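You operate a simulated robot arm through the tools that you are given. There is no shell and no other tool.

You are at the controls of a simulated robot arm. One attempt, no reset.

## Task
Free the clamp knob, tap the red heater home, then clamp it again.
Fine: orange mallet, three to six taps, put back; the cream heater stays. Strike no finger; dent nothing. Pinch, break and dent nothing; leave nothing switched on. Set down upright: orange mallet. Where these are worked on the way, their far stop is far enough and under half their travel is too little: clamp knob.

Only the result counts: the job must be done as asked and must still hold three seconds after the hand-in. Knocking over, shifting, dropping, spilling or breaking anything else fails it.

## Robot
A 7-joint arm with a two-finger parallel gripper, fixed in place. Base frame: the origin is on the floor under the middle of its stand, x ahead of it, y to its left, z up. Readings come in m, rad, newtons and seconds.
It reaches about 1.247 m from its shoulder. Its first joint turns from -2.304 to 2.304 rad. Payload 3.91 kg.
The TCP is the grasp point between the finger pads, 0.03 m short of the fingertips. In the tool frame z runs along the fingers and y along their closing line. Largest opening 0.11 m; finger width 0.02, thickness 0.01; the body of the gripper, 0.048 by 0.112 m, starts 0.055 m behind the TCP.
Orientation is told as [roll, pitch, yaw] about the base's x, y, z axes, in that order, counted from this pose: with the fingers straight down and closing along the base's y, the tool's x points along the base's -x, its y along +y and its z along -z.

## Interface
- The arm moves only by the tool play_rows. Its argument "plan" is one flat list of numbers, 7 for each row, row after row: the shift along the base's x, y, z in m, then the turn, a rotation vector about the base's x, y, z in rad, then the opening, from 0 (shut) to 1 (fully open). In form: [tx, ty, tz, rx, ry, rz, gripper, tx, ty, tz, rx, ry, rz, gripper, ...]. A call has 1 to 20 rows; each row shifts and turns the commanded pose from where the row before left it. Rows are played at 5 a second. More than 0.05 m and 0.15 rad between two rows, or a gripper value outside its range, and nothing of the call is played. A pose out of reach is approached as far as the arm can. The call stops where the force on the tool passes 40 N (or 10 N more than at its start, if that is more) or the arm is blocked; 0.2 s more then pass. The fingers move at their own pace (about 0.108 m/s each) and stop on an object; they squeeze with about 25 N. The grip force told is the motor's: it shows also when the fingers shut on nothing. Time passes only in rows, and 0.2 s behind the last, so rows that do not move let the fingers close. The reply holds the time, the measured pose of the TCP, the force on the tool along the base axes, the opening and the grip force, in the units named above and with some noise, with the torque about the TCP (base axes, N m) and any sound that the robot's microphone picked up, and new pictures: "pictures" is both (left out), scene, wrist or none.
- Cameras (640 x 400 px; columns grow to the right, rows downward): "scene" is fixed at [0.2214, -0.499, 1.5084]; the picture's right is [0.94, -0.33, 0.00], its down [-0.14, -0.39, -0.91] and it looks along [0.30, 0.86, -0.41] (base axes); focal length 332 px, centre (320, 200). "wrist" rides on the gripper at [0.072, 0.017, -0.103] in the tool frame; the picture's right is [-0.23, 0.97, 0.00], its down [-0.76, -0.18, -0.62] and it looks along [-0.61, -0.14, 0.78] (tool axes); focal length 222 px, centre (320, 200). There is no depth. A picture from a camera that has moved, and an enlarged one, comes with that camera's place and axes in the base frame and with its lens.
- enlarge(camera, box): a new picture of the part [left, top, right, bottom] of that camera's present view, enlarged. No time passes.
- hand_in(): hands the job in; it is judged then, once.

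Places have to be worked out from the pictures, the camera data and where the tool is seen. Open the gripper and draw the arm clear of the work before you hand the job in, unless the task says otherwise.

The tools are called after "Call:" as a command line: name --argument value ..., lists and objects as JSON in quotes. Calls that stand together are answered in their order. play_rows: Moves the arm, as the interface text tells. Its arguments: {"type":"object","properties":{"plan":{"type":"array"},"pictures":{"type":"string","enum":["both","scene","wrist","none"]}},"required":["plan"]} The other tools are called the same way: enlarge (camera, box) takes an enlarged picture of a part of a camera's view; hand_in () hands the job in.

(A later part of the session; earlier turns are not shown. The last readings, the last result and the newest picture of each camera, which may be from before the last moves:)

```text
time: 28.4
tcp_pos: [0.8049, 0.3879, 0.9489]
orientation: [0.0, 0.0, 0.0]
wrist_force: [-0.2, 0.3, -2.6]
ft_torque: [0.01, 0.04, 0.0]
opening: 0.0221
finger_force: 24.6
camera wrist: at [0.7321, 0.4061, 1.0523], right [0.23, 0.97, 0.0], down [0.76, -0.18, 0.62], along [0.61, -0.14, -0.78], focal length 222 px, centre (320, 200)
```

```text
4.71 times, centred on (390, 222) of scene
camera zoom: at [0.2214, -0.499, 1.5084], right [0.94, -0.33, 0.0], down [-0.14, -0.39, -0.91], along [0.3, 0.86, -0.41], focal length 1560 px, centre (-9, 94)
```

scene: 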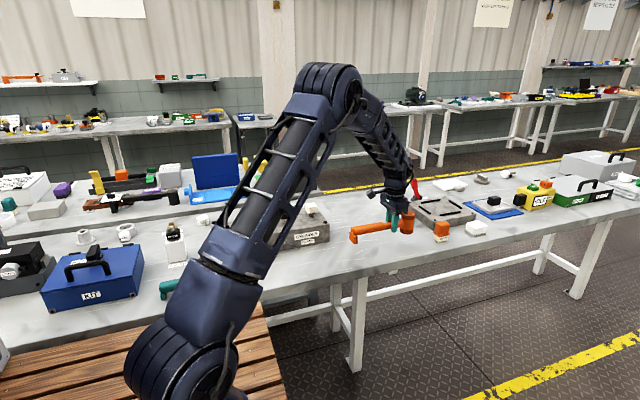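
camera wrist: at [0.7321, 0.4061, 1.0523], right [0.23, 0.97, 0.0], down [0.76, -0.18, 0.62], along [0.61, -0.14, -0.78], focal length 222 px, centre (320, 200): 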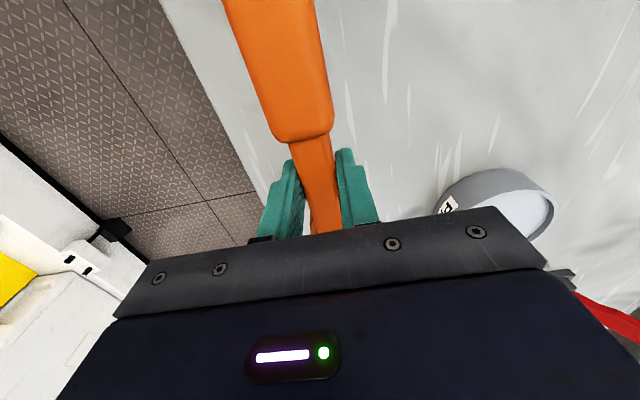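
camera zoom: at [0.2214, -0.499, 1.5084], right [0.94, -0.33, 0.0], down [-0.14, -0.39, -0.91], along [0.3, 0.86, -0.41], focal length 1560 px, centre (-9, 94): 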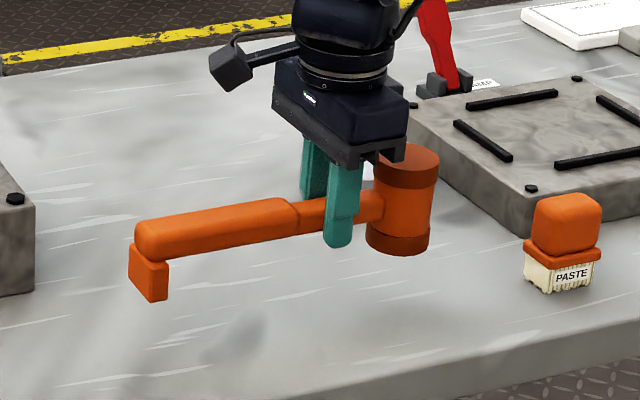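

The mallet (≈0.27 kg) hangs level. Head bottom is 0.041 below TCP and the head centre ≈0.063 ahead. Something grey stands left of the block, so I'll bring the mallet with the handle pointing toward the bench front (yaw +90°), head over the red heater.

Call:
play_rows --plan '[0, 0, 0.04, 0, 0, 0, 0.05, 0, 0, 0.045, 0, 0, 0, 0.05, 0, 0, 0.045, 0, 0, 0, 0.05, 0, 0, 0.04, 0, 0, 0, 0.05, -0.0319, 0.0086, 0, 0, 0, 0.112, 0.05, -0.0319, 0.0086, 0, 0, 0, 0.112, 0.05, -0.0319, 0.0086, 0, 0, 0, 0.112, 0.05, -0.0319, 0.0086, 0, 0, 0, 0.112, 0.05, -0.0319, 0.0086, 0, 0, 0, 0.112, 0.05, -0.0319, 0.0086, 0, 0, 0, 0.112, 0.05, -0.0319, 0.0086, 0, 0, 0, 0.112, 0.05, -0.0319, 0.0086, 0, 0, 0, 0.112, 0.05, -0.0319, 0.0086, 0, 0, 0, 0.112, 0.05, -0.0319, 0.0086, 0, 0, 0, 0.112, 0.05, -0.0319, 0.0086, 0, 0, 0, 0.112, 0.05, -0.0319, 0.0086, 0, 0, 0, 0.112, 0.05, 0, 0, 0, 0, 0, 0.112, 0.05, 0, 0, 0, 0, 0, 0.1148, 0.05, 0, 0, 0, 0, 0, 0, 0.05]'

```text
time: 32.4
tcp_pos: [0.4225, 0.4932, 1.1182]
orientation: [0.001, -0.001, 1.575]
wrist_force: [-0.2, 0.9, -2.8]
ft_torque: [-0.05, 0.0, -0.01]
opening: 0.0221
finger_force: 25.4
camera wrist: at [0.4056, 0.4212, 1.2211], right [-0.97, 0.22, 0.0], down [0.18, 0.76, 0.62], along [0.14, 0.61, -0.78], focal length 222 px, centre (320, 200)
```

scene: 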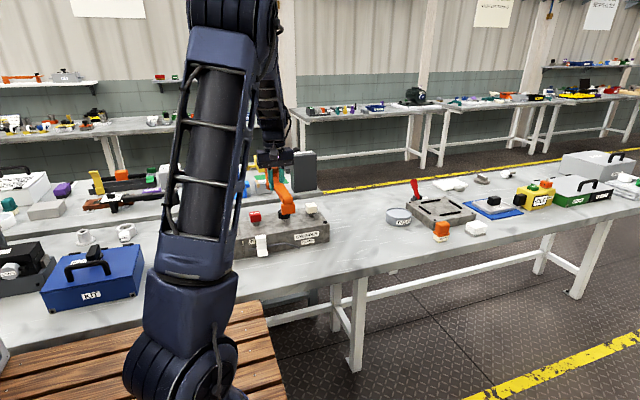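
wrist: 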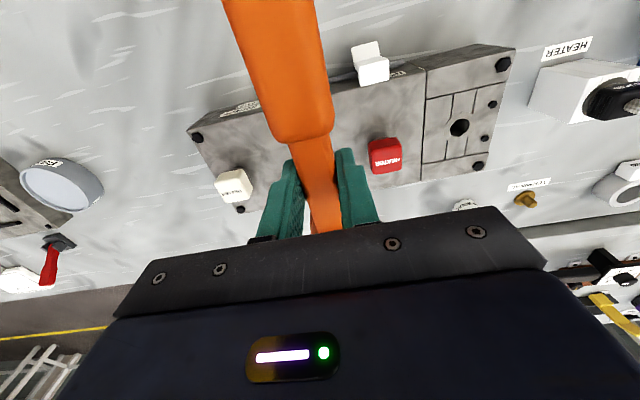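

Now near the block with the mallet. I'll zoom to refine the red heater's position relative to the tool.

Call:
enlarge --camera "wrist" --box '[330, 110, 450, 200]'

Call:
enlarge --camera "scene" --box '[230, 140, 340, 260]'

```text
4.44 times, centred on (390, 155) of wrist
camera zoom: at [0.4056, 0.4212, 1.2211], right [-0.97, 0.22, 0.0], down [0.18, 0.76, 0.62], along [0.14, 0.61, -0.78], focal length 987 px, centre (9, 400)
```

zoom: 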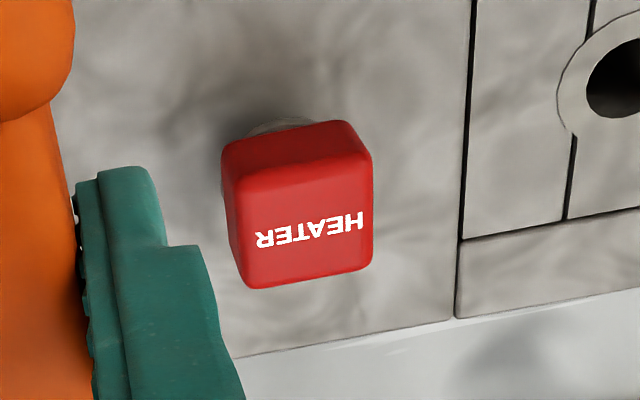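

```text
3.33 times, centred on (285, 200) of scene
camera zoom: at [0.2214, -0.499, 1.5084], right [0.94, -0.33, 0.0], down [-0.14, -0.39, -0.91], along [0.3, 0.86, -0.41], focal length 1105 px, centre (437, 200)
```

zoom: 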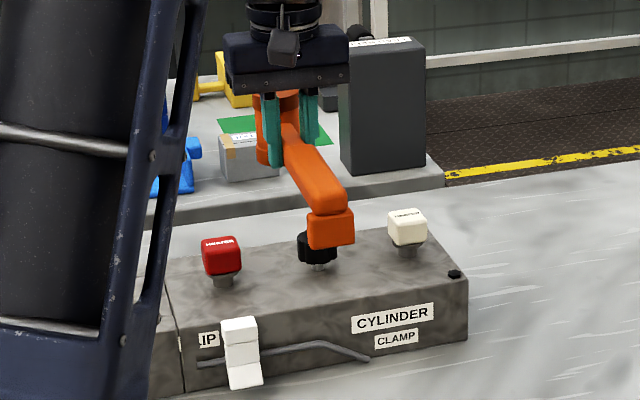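

Corrected red heater centre ≈ (0.3586, 0.5725). I'll move the head above it (TCP target x 0.3585, y 0.5095) about 4 cm above the cap.

Call:
play_rows --plan '[-0.0213, 0.0054, 0, 0, 0, 0, 0.05, -0.0213, 0.0054, -0.015, 0, 0, 0, 0.05, -0.0213, 0.0054, -0.02, 0, 0, 0, 0.05, 0, 0, -0.02, 0, 0, 0, 0.05, 0, 0, 0, 0, 0, 0, 0.05]'

Call:
enlarge --camera "scene" --box '[190, 150, 330, 260]'

Call:
enlarge --camera "wrist" --box '[260, 110, 400, 240]'

```text
time: 33.6
tcp_pos: [0.359, 0.51, 1.0642]
orientation: [-0.001, 0.001, 1.571]
wrist_force: [0.2, 0.2, -3.9]
ft_torque: [-0.04, 0.01, 0.02]
opening: 0.0221
finger_force: 25.2
camera wrist: at [0.3423, 0.4382, 1.1671], right [-0.97, 0.23, 0.0], down [0.18, 0.76, 0.62], along [0.14, 0.61, -0.78], focal length 222 px, centre (320, 200)
```

scene: 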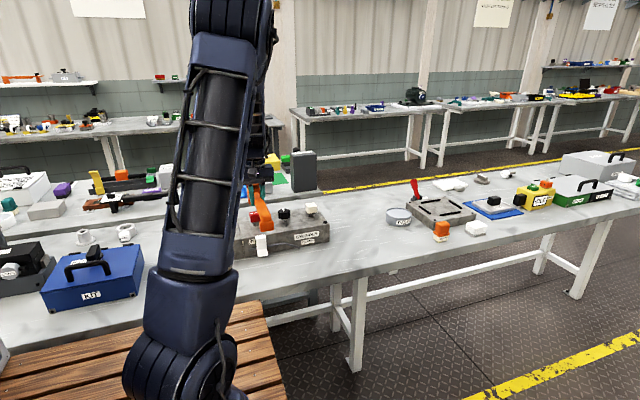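
wrist: 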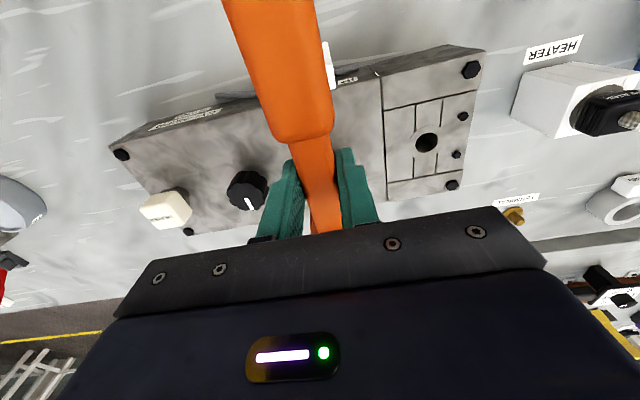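

```text
3.64 times, centred on (260, 205) of scene
camera zoom: at [0.2214, -0.499, 1.5084], right [0.94, -0.33, 0.0], down [-0.14, -0.39, -0.91], along [0.3, 0.86, -0.41], focal length 1206 px, centre (538, 182)
```

zoom: 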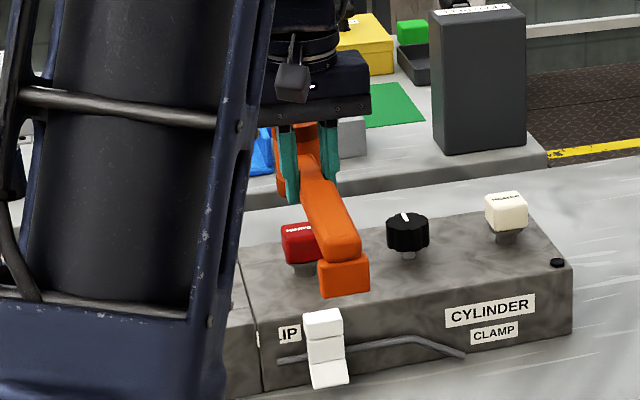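

```text
3.08 times, centred on (330, 175) of wrist
camera zoom: at [0.3423, 0.4382, 1.1671], right [-0.97, 0.23, 0.0], down [0.18, 0.76, 0.62], along [0.14, 0.61, -0.78], focal length 684 px, centre (289, 277)
```

zoom: 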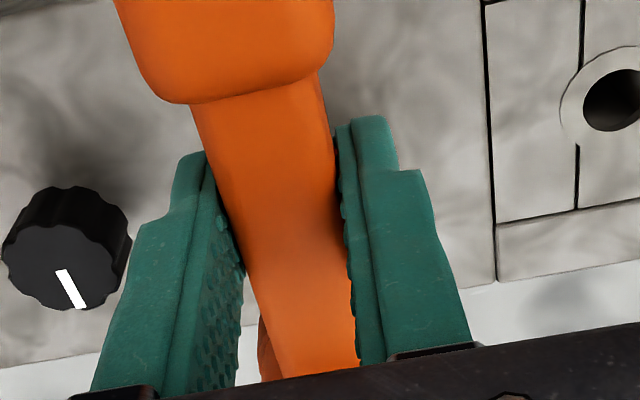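

Head is over the red heater within a few mm. Expected contact at TCP z≈1.023; first a moderate tap (~0.15 m/s) to ~1.019, then straight up.

Call:
play_rows --plan '[0, 0, -0.015, 0, 0, 0, 0.05, 0, 0, -0.03, 0, 0, 0, 0.05, 0, 0, 0.03, 0, 0, 0, 0.05, 0, 0, 0.015, 0, 0, 0, 0.05, 0, 0, 0, 0, 0, 0, 0.05]'

Call:
enlarge --camera "scene" --box '[230, 180, 330, 260]'

```text
time: 34.8
tcp_pos: [0.3598, 0.5119, 1.0635]
orientation: [0.0, 0.0, 1.57]
wrist_force: [-0.1, 0.1, -3.6]
ft_torque: [-0.04, -0.01, 0.0]
opening: 0.0218
finger_force: 25.2
camera wrist: at [0.3422, 0.4387, 1.1669], right [-0.97, 0.23, 0.0], down [0.18, 0.76, 0.62], along [0.14, 0.61, -0.78], focal length 222 px, centre (320, 200)
```

scene: 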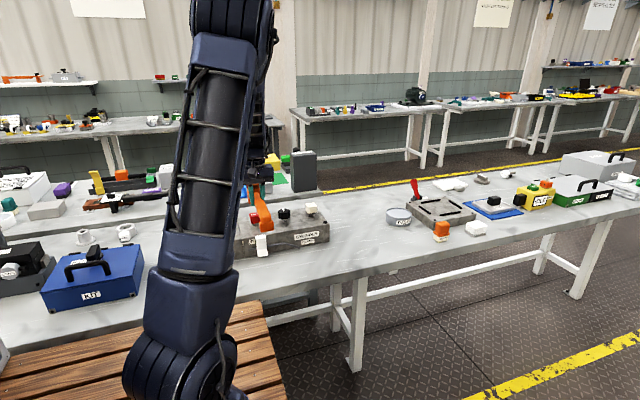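
wrist: 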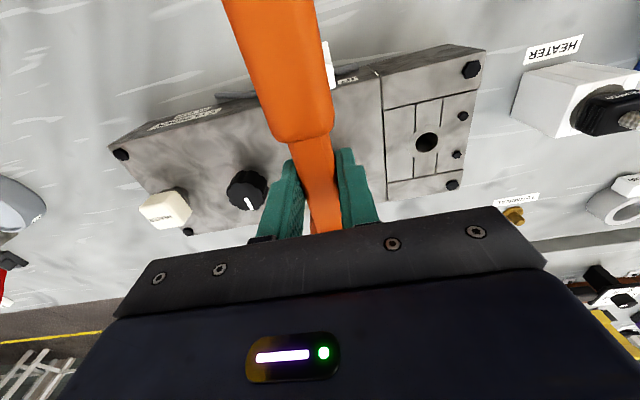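

```text
5.00 times, centred on (280, 220) of scene
camera zoom: at [0.2214, -0.499, 1.5084], right [0.94, -0.33, 0.0], down [-0.14, -0.39, -0.91], along [0.3, 0.86, -0.41], focal length 1658 px, centre (520, 100)
```

zoom: 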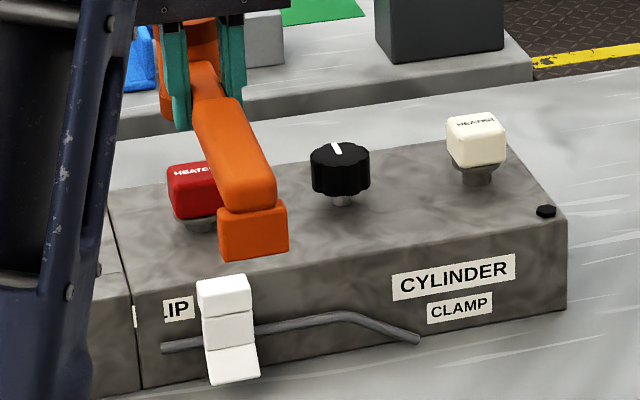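

No sound was reported. I'll zoom closely on the red heater to see if it moved, comparing it with the cream one.

Call:
enlarge --camera "scene" --box '[254, 205, 284, 230]'

Call:
enlarge --camera "scene" --box '[299, 197, 329, 222]'

```text
16.00 times, centred on (269, 218) of scene
camera zoom: at [0.2214, -0.499, 1.5084], right [0.94, -0.33, 0.0], down [-0.14, -0.39, -0.91], along [0.3, 0.86, -0.41], focal length 5306 px, centre (1136, -80)
```

zoom: 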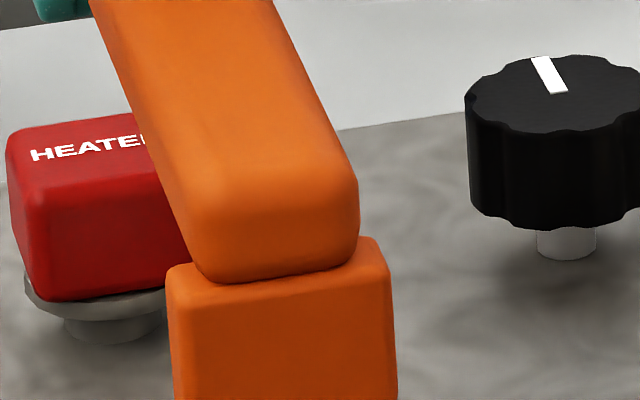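

```text
16.00 times, centred on (314, 210) of scene
camera zoom: at [0.2214, -0.499, 1.5084], right [0.94, -0.33, 0.0], down [-0.14, -0.39, -0.91], along [0.3, 0.86, -0.41], focal length 5306 px, centre (416, 48)
```

zoom: 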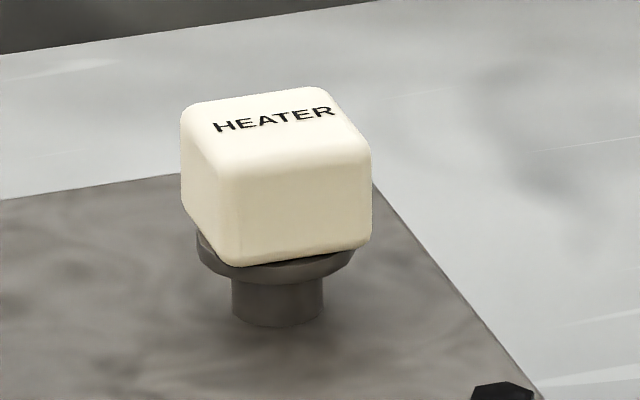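

The first tap sank the red heater about 4–5 mm (≈6 mm of stem still showing). Second tap at similar speed, about 3 mm deeper.

Call:
play_rows --plan '[0, 0, -0.016, 0, 0, 0, 0.05, 0, 0, -0.032, 0, 0, 0, 0.05, 0, 0, 0.032, 0, 0, 0, 0.05, 0, 0, 0.016, 0, 0, 0, 0.05, 0, 0, 0, 0, 0, 0, 0.05]' --pictures "none"

Call:
enlarge --camera "scene" --box '[254, 205, 284, 230]'

```text
time: 36.0
tcp_pos: [0.3581, 0.5095, 1.061]
orientation: [0.0, 0.001, 1.572]
wrist_force: [0.2, -0.3, -3.3]
ft_torque: [-0.04, 0.03, 0.01]
opening: 0.0221
finger_force: 24.9
```

```text
16.00 times, centred on (269, 218) of scene
camera zoom: at [0.2214, -0.499, 1.5084], right [0.94, -0.33, 0.0], down [-0.14, -0.39, -0.91], along [0.3, 0.86, -0.41], focal length 5306 px, centre (1136, -80)
```

zoom: 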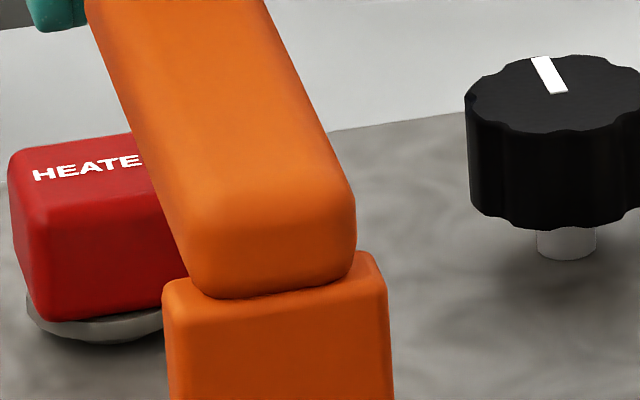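

The second tap brought the flange nearly down to the block. Third tap, slightly deeper (to TCP z≈1.012), to seat it.

Call:
play_rows --plan '[0, 0, -0.021, 0, 0, 0, 0.05, 0, 0, -0.031, 0, 0, 0, 0.05, 0, 0, 0.031, 0, 0, 0, 0.05, 0, 0, 0.021, 0, 0, 0, 0.05, 0, 0, 0, 0, 0, 0, 0.05]' --pictures "none"

Call:
enlarge --camera "scene" --box '[254, 205, 284, 230]'

Call:
enlarge --camera "scene" --box '[230, 160, 330, 240]'

```text
time: 37.2
tcp_pos: [0.3587, 0.5093, 1.0621]
orientation: [-0.001, 0.0, 1.571]
wrist_force: [0.6, 0.3, -2.7]
ft_torque: [-0.03, -0.01, -0.01]
opening: 0.0216
finger_force: 25.2
```

```text
16.00 times, centred on (269, 218) of scene
camera zoom: at [0.2214, -0.499, 1.5084], right [0.94, -0.33, 0.0], down [-0.14, -0.39, -0.91], along [0.3, 0.86, -0.41], focal length 5306 px, centre (1136, -80)
```

zoom: 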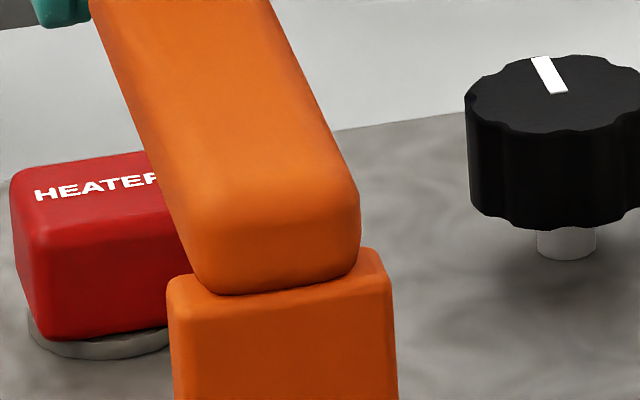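

```text
5.00 times, centred on (280, 200) of scene
camera zoom: at [0.2214, -0.499, 1.5084], right [0.94, -0.33, 0.0], down [-0.14, -0.39, -0.91], along [0.3, 0.86, -0.41], focal length 1658 px, centre (520, 200)
```

zoom: 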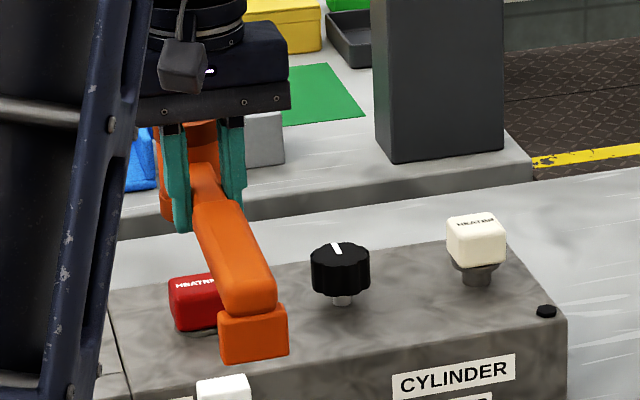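

Third tap sank it another ~5 mm; the flange now looks flush with the block. I'll shift the mallet aside (+x, staying high) to see the seat clearly.

Call:
play_rows --plan '[0, 0, 0.02, 0, 0, 0, 0.05, 0.03, 0, 0.01, 0, 0, 0, 0.05, 0.03, 0, 0, 0, 0, 0, 0.05, 0, 0, 0, 0, 0, 0, 0.05]'

Call:
enlarge --camera "scene" --box '[240, 202, 276, 228]'

Call:
enlarge --camera "wrist" --box '[330, 110, 450, 200]'

```text
time: 38.2
tcp_pos: [0.4187, 0.5082, 1.0943]
orientation: [0.0, -0.001, 1.572]
wrist_force: [-0.3, 0.0, -3.4]
ft_torque: [-0.04, -0.02, 0.0]
opening: 0.0218
finger_force: 25.2
camera wrist: at [0.4019, 0.436, 1.1976], right [-0.97, 0.23, 0.0], down [0.18, 0.76, 0.62], along [0.14, 0.61, -0.78], focal length 222 px, centre (320, 200)
```

scene: 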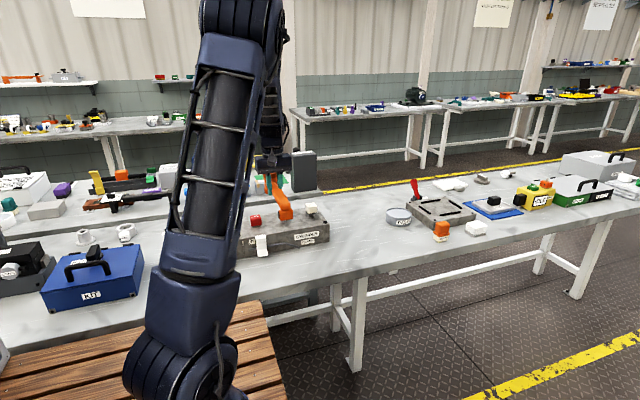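
wrist: 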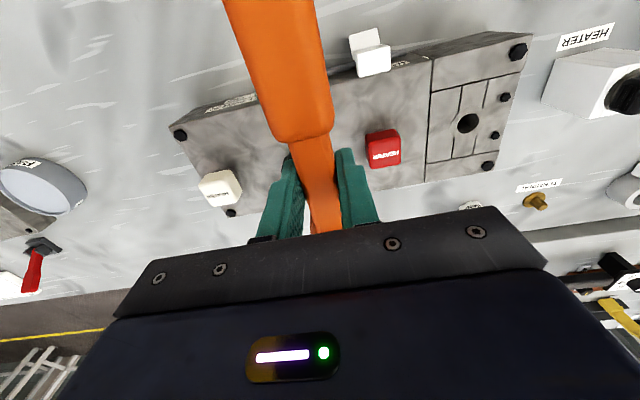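

```text
15.38 times, centred on (258, 215) of scene
camera zoom: at [0.2214, -0.499, 1.5084], right [0.94, -0.33, 0.0], down [-0.14, -0.39, -0.91], along [0.3, 0.86, -0.41], focal length 5102 px, centre (1274, -31)
```

zoom: 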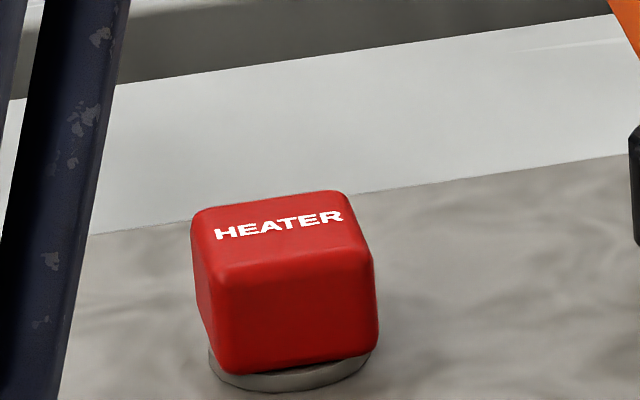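

```text
4.44 times, centred on (390, 155) of wrist
camera zoom: at [0.4019, 0.436, 1.1976], right [-0.97, 0.23, 0.0], down [0.18, 0.76, 0.62], along [0.14, 0.61, -0.78], focal length 987 px, centre (9, 400)
```

zoom: 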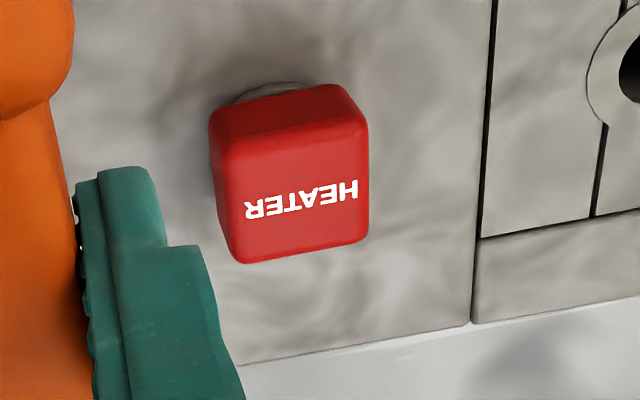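

The flange appears to be on the block surface. One tighter zoom at the flange to judge whether a gap remains.

Call:
enlarge --camera "scene" --box '[249, 218, 267, 229]'

Call:
enlarge --camera "scene" --box '[304, 208, 322, 219]'

```text
16.00 times, centred on (258, 224) of scene
camera zoom: at [0.2214, -0.499, 1.5084], right [0.94, -0.33, 0.0], down [-0.14, -0.39, -0.91], along [0.3, 0.86, -0.41], focal length 5306 px, centre (1312, -176)
```

zoom: 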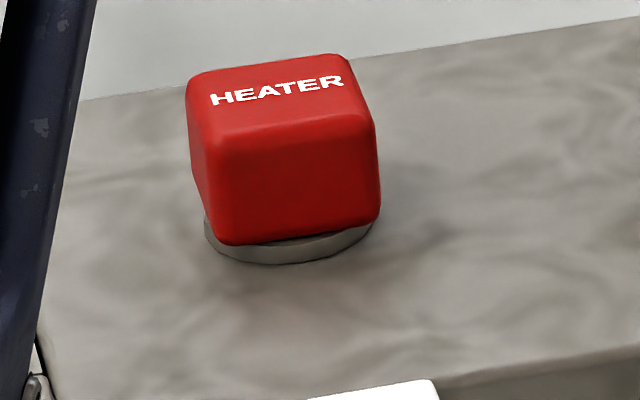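

```text
16.00 times, centred on (313, 214) of scene
camera zoom: at [0.2214, -0.499, 1.5084], right [0.94, -0.33, 0.0], down [-0.14, -0.39, -0.91], along [0.3, 0.86, -0.41], focal length 5306 px, centre (432, -16)
```

zoom: 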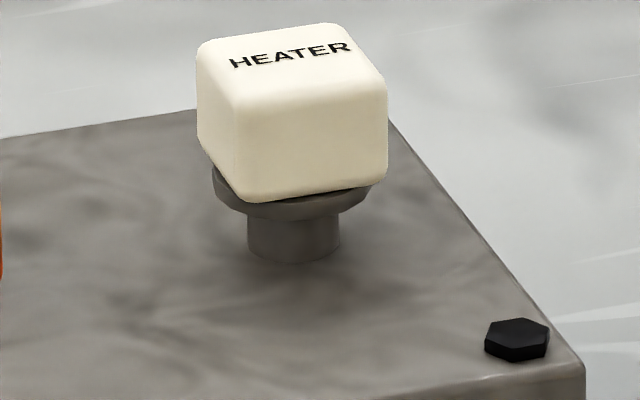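

The flange row matches the flush prediction to within ~0.5 mm: the red heater is home after three taps. Now I return the mallet along the same path, stopping 5 cm above its pick pose to check for tilt.

Call:
play_rows --plan '[0, 0, 0.03, 0, 0, 0, 0.05, 0.02762, -0.00853, 0, 0, 0, -0.1122, 0.05, 0.02762, -0.00853, 0, 0, 0, -0.1122, 0.05, 0.02762, -0.00853, 0, 0, 0, -0.1122, 0.05, 0.02762, -0.00853, 0, 0, 0, -0.1122, 0.05, 0.02762, -0.00853, 0, 0, 0, -0.1122, 0.05, 0.02762, -0.00853, 0, 0, 0, -0.1122, 0.05, 0.02762, -0.00853, 0, 0, 0, -0.1122, 0.05, 0.02762, -0.00853, 0, 0, 0, -0.1122, 0.05, 0.02762, -0.00853, 0, 0, 0, -0.1122, 0.05, 0.02762, -0.00853, 0, 0, 0, -0.1122, 0.05, 0.02762, -0.00853, 0, 0, 0, -0.1122, 0.05, 0.02762, -0.00853, 0, 0, 0, -0.1122, 0.05, 0.02762, -0.00853, 0, 0, 0, -0.1122, 0.05, 0.02762, -0.00853, 0, 0, 0, -0.1122, 0.05, 0, 0, -0.04375, 0, 0, 0, 0.05, 0, 0, -0.04375, 0, 0, 0, 0.05, 0, 0, -0.04375, 0, 0, 0, 0.05, 0, 0, -0.04375, 0, 0, 0, 0.05, 0, 0, 0, 0, 0, 0, 0.05]'

Call:
enlarge --camera "scene" --box '[340, 180, 440, 265]'

```text
time: 42.4
tcp_pos: [0.8038, 0.3894, 0.9489]
orientation: [-0.001, 0.0, -0.001]
wrist_force: [0.1, -0.5, -3.5]
ft_torque: [-0.04, 0.09, 0.0]
opening: 0.0219
finger_force: 25.1
camera wrist: at [0.7312, 0.4074, 1.0513], right [0.23, 0.97, 0.0], down [0.76, -0.18, 0.62], along [0.61, -0.14, -0.78], focal length 222 px, centre (320, 200)
```

scene: 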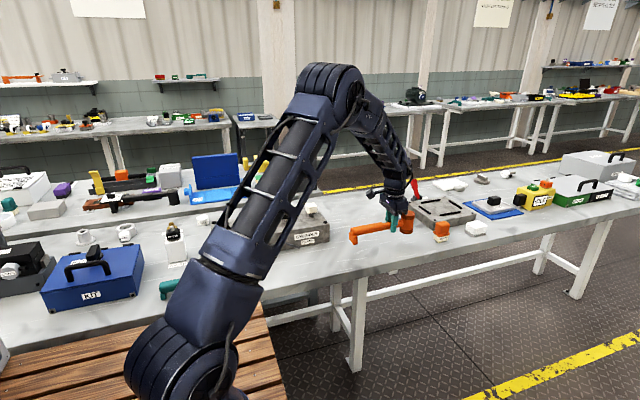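
wrist: 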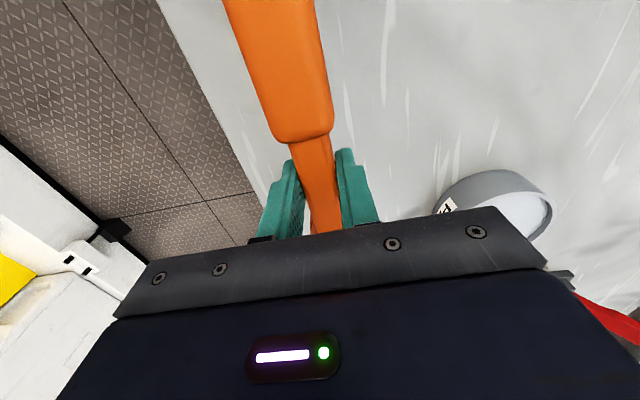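

```text
4.71 times, centred on (390, 222) of scene
camera zoom: at [0.2214, -0.499, 1.5084], right [0.94, -0.33, 0.0], down [-0.14, -0.39, -0.91], along [0.3, 0.86, -0.41], focal length 1560 px, centre (-9, 94)
```

zoom: 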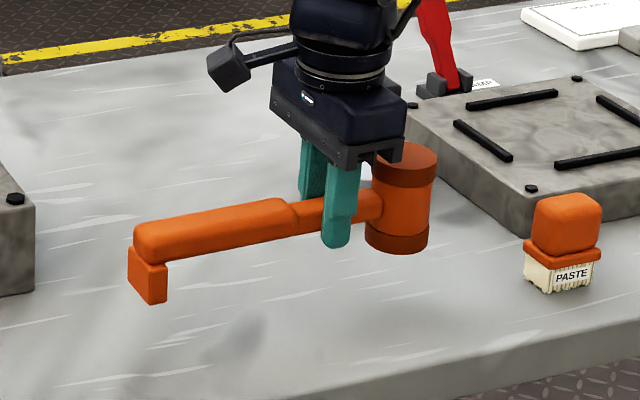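

Mallet posture matches the lift image to within a pixel or two. Lowering slowly toward the bench, checking the force before the last millimetres.

Call:
play_rows --plan '[0, 0, -0.02, 0, 0, 0, 0.05, 0, 0, -0.015, 0, 0, 0, 0.05, 0, 0, -0.01, 0, 0, 0, 0.05, 0, 0, -0.003, 0, 0, 0, 0.05, 0, 0, -0.001, 0, 0, 0, 0.05, 0, 0, 0, 0, 0, 0, 0.05]' --pictures "none"

Call:
enlarge --camera "scene" --box '[340, 190, 440, 265]'

```text
time: 43.8
tcp_pos: [0.8051, 0.3908, 0.9002]
orientation: [0.001, -0.001, 0.0]
wrist_force: [5.0, 2.0, 3.1]
ft_torque: [0.02, 0.79, -0.21]
opening: 0.0218
finger_force: 25.0
```

```text
5.33 times, centred on (390, 228) of scene
camera zoom: at [0.2214, -0.499, 1.5084], right [0.94, -0.33, 0.0], down [-0.14, -0.39, -0.91], along [0.3, 0.86, -0.41], focal length 1768 px, centre (-53, 53)
```

zoom: 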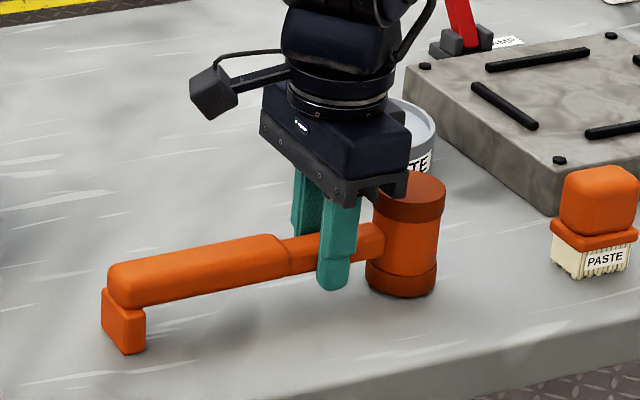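

Foot touches first (torque +0.8 about y). I'll lower another millimetre so the head settles too.

Call:
play_rows --plan '[0, 0, -0.0005, 0, 0, 0, 0.05, 0, 0, -0.0005, 0, 0, 0, 0.05, 0, 0, 0, 0, 0, 0, 0.05]' --pictures "none"

Call:
enlarge --camera "scene" --box '[385, 225, 425, 255]'

```text
time: 44.6
tcp_pos: [0.8054, 0.3894, 0.8982]
orientation: [0.0, -0.001, -0.002]
wrist_force: [3.2, -1.5, 1.6]
ft_torque: [-0.05, 0.57, 0.18]
opening: 0.0217
finger_force: 25.0
```

```text
13.33 times, centred on (405, 240) of scene
camera zoom: at [0.2214, -0.499, 1.5084], right [0.94, -0.33, 0.0], down [-0.14, -0.39, -0.91], along [0.3, 0.86, -0.41], focal length 4421 px, centre (-813, -333)
```

zoom: 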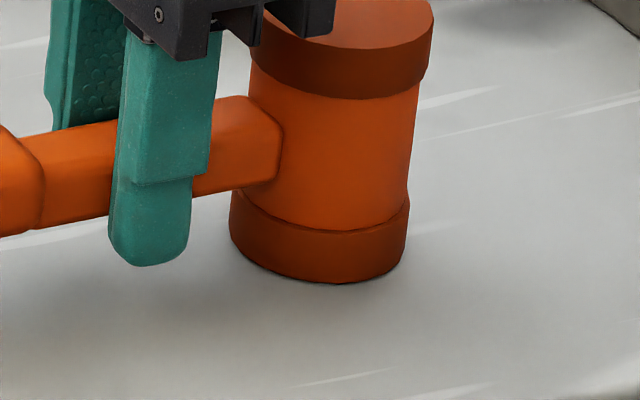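

Head is practically on the bench. One more small lowering, then release gently and rise.

Call:
play_rows --plan '[0, 0, -0.0005, 0, 0, 0, 0.05, 0, 0, -0.0005, 0, 0, 0, 0.05, 0, 0, 0, 0, 0, 0, 0.05]' --pictures "none"

```text
time: 45.4
tcp_pos: [0.8041, 0.3906, 0.8967]
orientation: [0.0, -0.001, 0.001]
wrist_force: [1.9, 1.0, 3.4]
ft_torque: [-0.02, 0.2, -0.05]
opening: 0.0218
finger_force: 25.2
```

Torque has fallen to 0.2 — both head and foot are bearing. Opening and rising straight up.

Call:
play_rows --plan '[0, 0, 0, 0, 0, 0, 0.25, 0, 0, 0, 0, 0, 0, 0.4, 0, 0, 0, 0, 0, 0, 0.55, 0, 0, 0, 0, 0, 0, 0.55, 0, 0, 0.03, 0, 0, 0, 0.55, 0, 0, 0.045, 0, 0, 0, 0.55, 0, 0, 0.045, 0, 0, 0, 0.55, 0, 0, 0.045, 0, 0, 0, 0.55, 0, 0, 0, 0, 0, 0, 0.55]'

Call:
enlarge --camera "scene" --box '[344, 215, 424, 265]'

```text
time: 47.4
tcp_pos: [0.8056, 0.3905, 1.0628]
orientation: [0.001, 0.0, 0.0]
wrist_force: [-0.1, 1.0, -0.3]
ft_torque: [0.01, -0.01, 0.03]
opening: 0.0606
finger_force: 0.1
camera wrist: at [0.7331, 0.4078, 1.1659], right [0.23, 0.97, 0.0], down [0.76, -0.18, 0.62], along [0.61, -0.14, -0.78], focal length 222 px, centre (320, 200)
```

scene: 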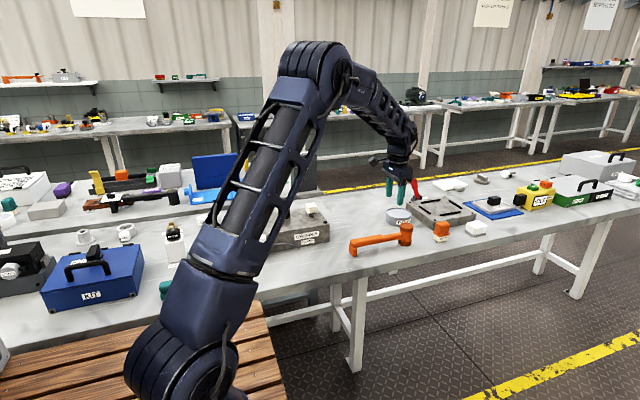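
wrist: 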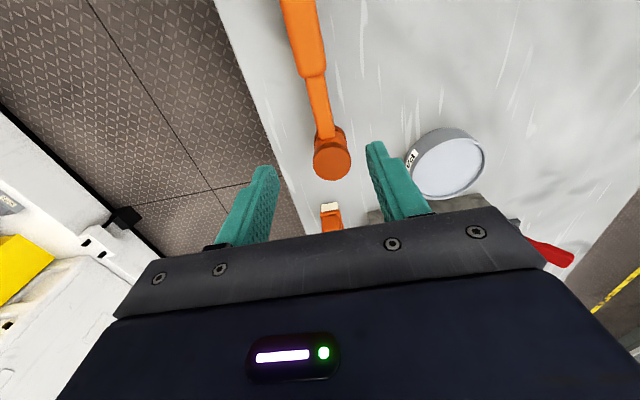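

```text
8.00 times, centred on (384, 240) of scene
camera zoom: at [0.2214, -0.499, 1.5084], right [0.94, -0.33, 0.0], down [-0.14, -0.39, -0.91], along [0.3, 0.86, -0.41], focal length 2653 px, centre (-192, -120)
```

zoom: 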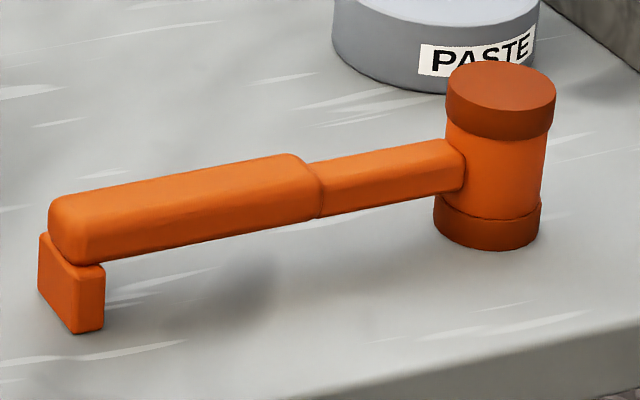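

The mallet stands exactly as it did at the start. Now back to the knob with yaw +90° (same grip relative to its pointer), hovering over its axis (0.460, 0.5695).

Call:
play_rows --plan '[0, 0, 0.04, 0, 0, 0, 0.7, -0.02464, 0.01281, 0, 0, 0, 0.1122, 0.7, -0.02464, 0.01281, 0, 0, 0, 0.1122, 0.7, -0.02464, 0.01281, 0, 0, 0, 0.1122, 0.7, -0.02464, 0.01281, 0, 0, 0, 0.1122, 0.7, -0.02464, 0.01281, 0, 0, 0, 0.1122, 0.7, -0.02464, 0.01281, 0, 0, 0, 0.1122, 0.7, -0.02464, 0.01281, 0, 0, 0, 0.1122, 0.7, -0.02464, 0.01281, 0, 0, 0, 0.1122, 0.7, -0.02464, 0.01281, 0, 0, 0, 0.1122, 0.7, -0.02464, 0.01281, 0, 0, 0, 0.1122, 0.7, -0.02464, 0.01281, 0, 0, 0, 0.1122, 0.7, -0.02464, 0.01281, 0, 0, 0, 0.1122, 0.7, -0.02464, 0.01281, 0, 0, 0, 0.1122, 0.7, -0.02464, 0.01281, 0, 0, 0, 0.1122, 0.7, 0, 0, -0.03, 0, 0, 0, 0.7, 0, 0, 0, 0, 0, 0, 0.7]'

Call:
enlarge --camera "wrist" --box '[240, 90, 400, 220]'

```text
time: 51.0
tcp_pos: [0.461, 0.5693, 1.069]
orientation: [0.0, 0.0, 1.571]
wrist_force: [0.5, 0.2, 0.1]
ft_torque: [0.02, 0.01, -0.03]
opening: 0.0771
finger_force: 0.0
camera wrist: at [0.4437, 0.4979, 1.173], right [-0.97, 0.23, 0.0], down [0.18, 0.76, 0.62], along [0.14, 0.61, -0.78], focal length 222 px, centre (320, 200)
```

scene: 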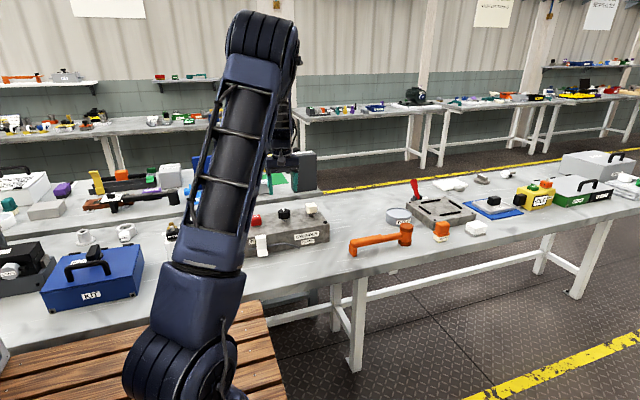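
wrist: 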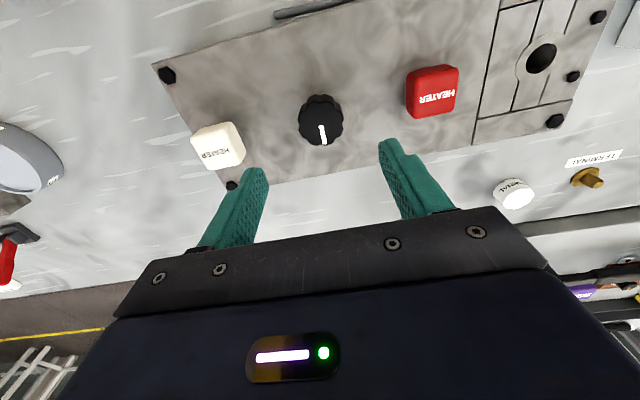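

```text
3.08 times, centred on (320, 155) of wrist
camera zoom: at [0.4437, 0.4979, 1.173], right [-0.97, 0.23, 0.0], down [0.18, 0.76, 0.62], along [0.14, 0.61, -0.78], focal length 684 px, centre (320, 338)
```

zoom: 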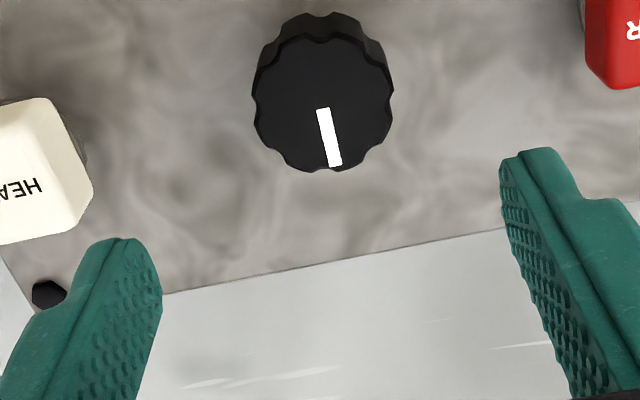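

Well aligned over the knob. Descending to z≈0.973 and closing gently.

Call:
play_rows --plan '[0, 0, -0.032, 0, 0, 0, 0.7, 0, 0, -0.032, 0, 0, 0, 0.7, 0, 0, -0.032, 0, 0, 0, 0.7, 0, 0, 0, 0, 0, 0, 0.6, 0, 0, 0, 0, 0, 0, 0.5, 0, 0, 0, 0, 0, 0, 0.45]' --pictures "wrist"

```text
time: 52.4
tcp_pos: [0.461, 0.5688, 0.9755]
orientation: [0.0, 0.001, 1.573]
wrist_force: [-0.2, 0.1, 0.5]
ft_torque: [-0.02, 0.01, -0.01]
opening: 0.0494
finger_force: 0.0
camera wrist: at [0.4437, 0.4979, 1.0794], right [-0.97, 0.23, 0.0], down [0.18, 0.76, 0.62], along [0.14, 0.61, -0.78], focal length 222 px, centre (320, 200)
```

wrist: 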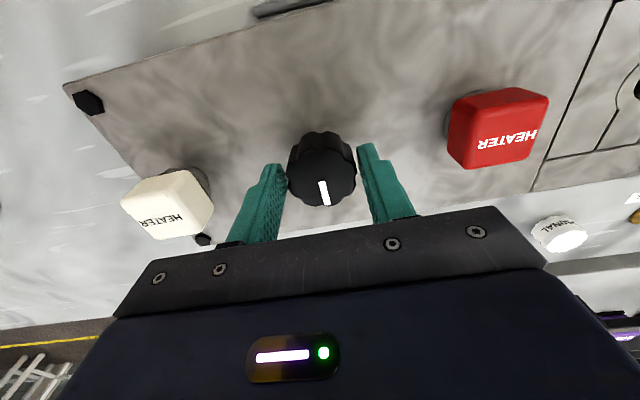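

Slightly higher than last time (by ~3 mm); I lower 3 mm and close on the knob.

Call:
play_rows --plan '[0, 0, -0.003, 0, 0, 0, 0.45, 0, 0, 0, 0, 0, 0, 0.35, 0, 0, 0, 0, 0, 0, 0.2, 0, 0, 0, 0, 0, 0, 0.2]' --pictures "wrist"

```text
time: 53.4
tcp_pos: [0.4591, 0.5693, 0.9725]
orientation: [0.001, -0.001, 1.573]
wrist_force: [-14.2, -1.8, 7.7]
ft_torque: [-0.72, 0.24, 0.02]
opening: 0.0438
finger_force: 45.4
camera wrist: at [0.443, 0.4975, 1.0763], right [-0.97, 0.23, 0.0], down [0.18, 0.76, 0.62], along [0.14, 0.61, -0.78], focal length 222 px, centre (320, 200)
```

wrist: 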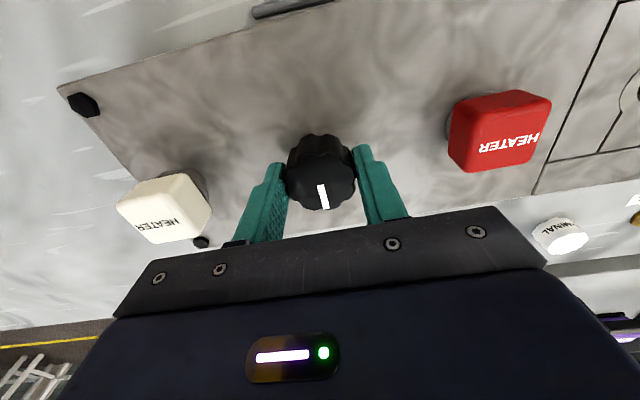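

Gripped, with −14 N in x: relax −1 mm, then turn clockwise in small steps.

Call:
play_rows --plan '[-0.001, 0, 0.0003, 0, 0, 0, 0.2, 0, 0, 0, 0, 0, -0.05, 0.2, 0, 0, 0, 0, 0, -0.05, 0.2, 0, 0, 0, 0, 0, -0.05, 0.2, 0, 0, 0, 0, 0, -0.05, 0.2, 0, 0, 0, 0, 0, -0.05, 0.2, 0, 0, 0, 0, 0, 0, 0.2]' --pictures "wrist"

```text
time: 55.0
tcp_pos: [0.4604, 0.5691, 0.9733]
orientation: [0.0, 0.001, 1.322]
wrist_force: [-8.6, 4.7, -3.2]
ft_torque: [-0.17, 0.26, -0.03]
opening: 0.0435
finger_force: 44.9
camera wrist: at [0.4253, 0.504, 1.0763], right [-0.89, 0.46, 0.0], down [0.36, 0.69, 0.62], along [0.29, 0.55, -0.78], focal length 222 px, centre (320, 200)
```

wrist: 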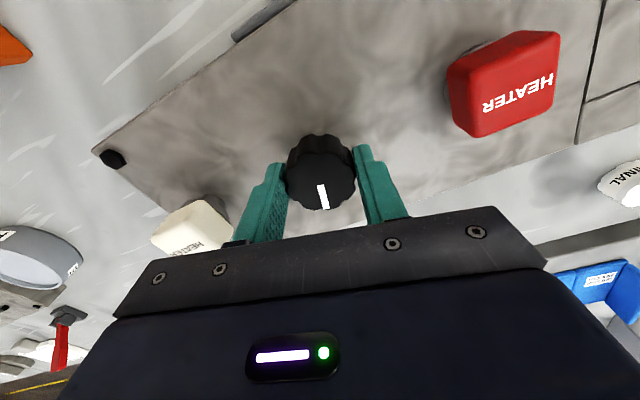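

Turning smoothly with low side forces. Continue clockwise by 0.4 rad.

Call:
play_rows --plan '[-0.0005, 0.0002, 0, 0, 0, -0.05, 0.2, 0, 0, 0, 0, 0, -0.05, 0.2, 0, 0, 0, 0, 0, -0.05, 0.2, 0, 0, 0, 0, 0, -0.05, 0.2, 0, 0, 0, 0, 0, -0.05, 0.2, 0, 0, 0, 0, 0, -0.05, 0.2, 0, 0, 0, 0, 0, -0.05, 0.2, 0, 0, 0, 0, 0, -0.05, 0.2, 0, 0, 0, 0, 0, 0, 0.2]' --pictures "wrist"

```text
time: 57.0
tcp_pos: [0.459, 0.5697, 0.9717]
orientation: [0.0, -0.001, 0.922]
wrist_force: [5.7, 3.1, -14.2]
ft_torque: [1.04, -0.55, 0.0]
opening: 0.0436
finger_force: 45.3
camera wrist: at [0.4021, 0.5227, 1.0764], right [-0.64, 0.77, 0.0], down [0.6, 0.5, 0.62], along [0.48, 0.4, -0.78], focal length 222 px, centre (320, 200)
```

wrist: 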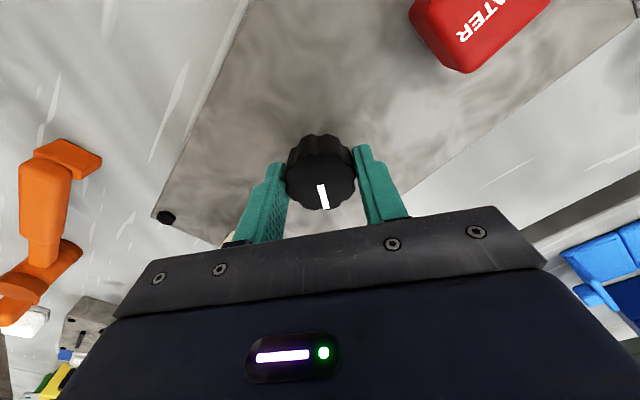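

Still turning freely (yaw 0.92). The z force is −14 N, so I ease down slightly and continue.

Call:
play_rows --plan '[0.0003, 0.0002, -0.0005, 0, 0, -0.05, 0.2, 0, 0, 0, 0, 0, -0.05, 0.2, 0, 0, 0, 0, 0, -0.05, 0.2, 0, 0, 0, 0, 0, -0.05, 0.2, 0, 0, 0, 0, 0, -0.05, 0.2, 0, 0, 0, 0, 0, -0.05, 0.2, 0, 0, 0, 0, 0, -0.05, 0.2, 0, 0, 0, 0, 0, -0.05, 0.2, 0, 0, 0, 0, 0, 0, 0.2]' --pictures "wrist"

```text
time: 59.0
tcp_pos: [0.4603, 0.5698, 0.973]
orientation: [0.001, 0.0, 0.524]
wrist_force: [-4.3, -2.9, 14.9]
ft_torque: [-0.76, 0.85, -0.01]
opening: 0.044
finger_force: 44.8
camera wrist: at [0.3879, 0.5486, 1.0763], right [-0.29, 0.96, 0.0], down [0.75, 0.23, 0.62], along [0.6, 0.18, -0.78], focal length 222 px, centre (320, 200)
```

wrist: 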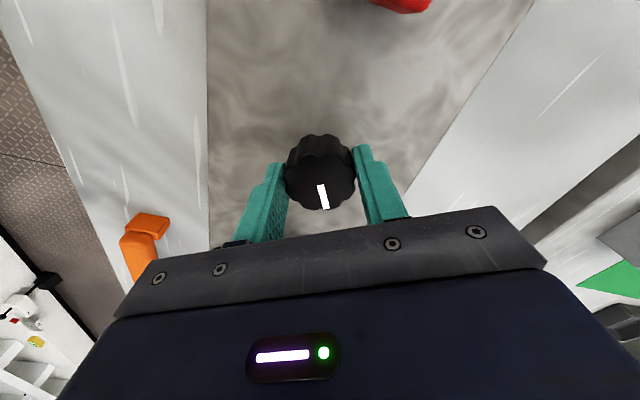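

Yaw 0.52, still free. Ease up a touch and continue 0.4 rad more clockwise.

Call:
play_rows --plan '[-0.0002, -0.0002, 0.0005, 0, 0, -0.05, 0.2, 0, 0, 0, 0, 0, -0.05, 0.2, 0, 0, 0, 0, 0, -0.05, 0.2, 0, 0, 0, 0, 0, -0.05, 0.2, 0, 0, 0, 0, 0, -0.05, 0.2, 0, 0, 0, 0, 0, -0.05, 0.2, 0, 0, 0, 0, 0, -0.05, 0.2, 0, 0, 0, 0, 0, -0.05, 0.2, 0, 0, 0, 0, 0, 0, 0.2]' --pictures "wrist"

```text
time: 61.0
tcp_pos: [0.4609, 0.569, 0.9743]
orientation: [0.0, 0.001, 0.124]
wrist_force: [-4.8, 2.2, 1.7]
ft_torque: [-0.15, 0.25, -0.02]
opening: 0.0436
finger_force: 45.4
camera wrist: at [0.3852, 0.5785, 1.0763], right [0.11, 0.99, 0.0], down [0.78, -0.08, 0.62], along [0.62, -0.07, -0.78], focal length 222 px, centre (320, 200)
```

wrist: 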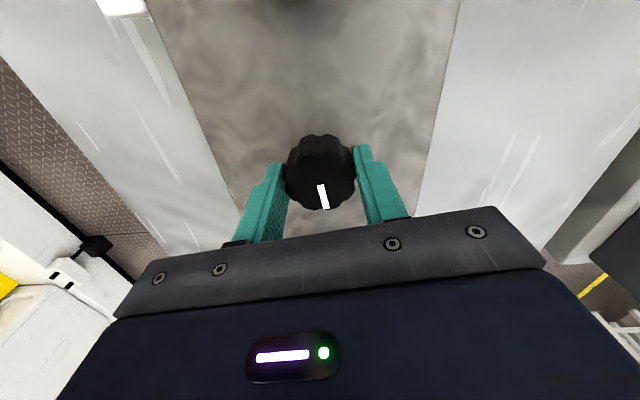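

Nearly at the original angle. I'll continue 0.2 rad more, expecting the clamp stop (torque rising).

Call:
play_rows --plan '[0, 0, 0, 0, 0, -0.04, 0.2, 0, 0, 0, 0, 0, -0.04, 0.2, 0, 0, 0, 0, 0, -0.04, 0.2, 0, 0, 0, 0, 0, -0.04, 0.2, 0, 0, 0, 0, 0, -0.04, 0.2, 0, 0, 0, 0, 0, 0, 0.2]' --pictures "wrist"

Call:
enlarge --camera "wrist" --box '[270, 125, 370, 225]'

```text
time: 62.4
tcp_pos: [0.4583, 0.5708, 0.9738]
orientation: [0.0, 0.0, -0.077]
wrist_force: [-1.2, 6.3, -5.6]
ft_torque: [0.01, -0.45, 0.53]
opening: 0.0439
finger_force: 45.0
camera wrist: at [0.3882, 0.593, 1.0765], right [0.3, 0.95, 0.0], down [0.75, -0.23, 0.62], along [0.59, -0.19, -0.78], focal length 222 px, centre (320, 200)
```

wrist: 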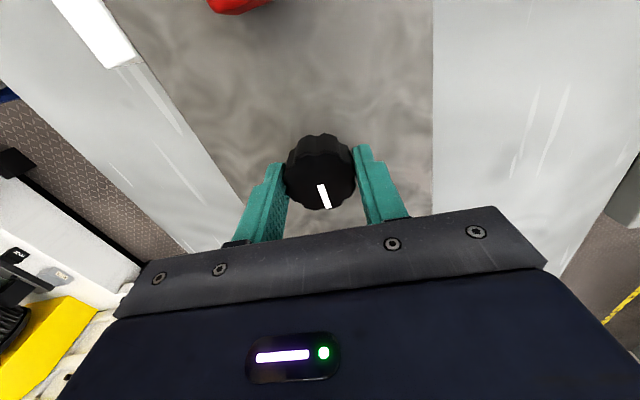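

```text
4.00 times, centred on (320, 175) of wrist
camera zoom: at [0.3882, 0.593, 1.0765], right [0.3, 0.95, 0.0], down [0.75, -0.23, 0.62], along [0.59, -0.19, -0.78], focal length 888 px, centre (320, 300)
```

zoom: 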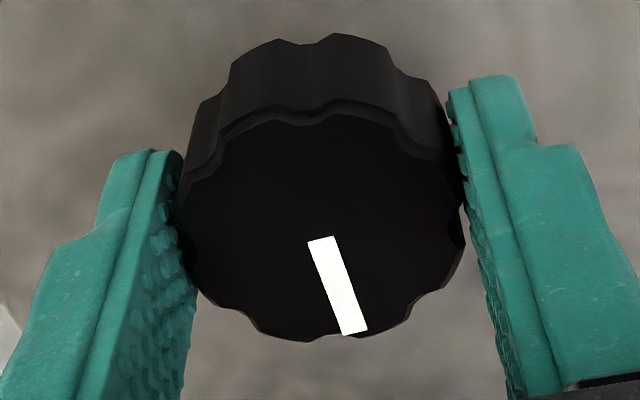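

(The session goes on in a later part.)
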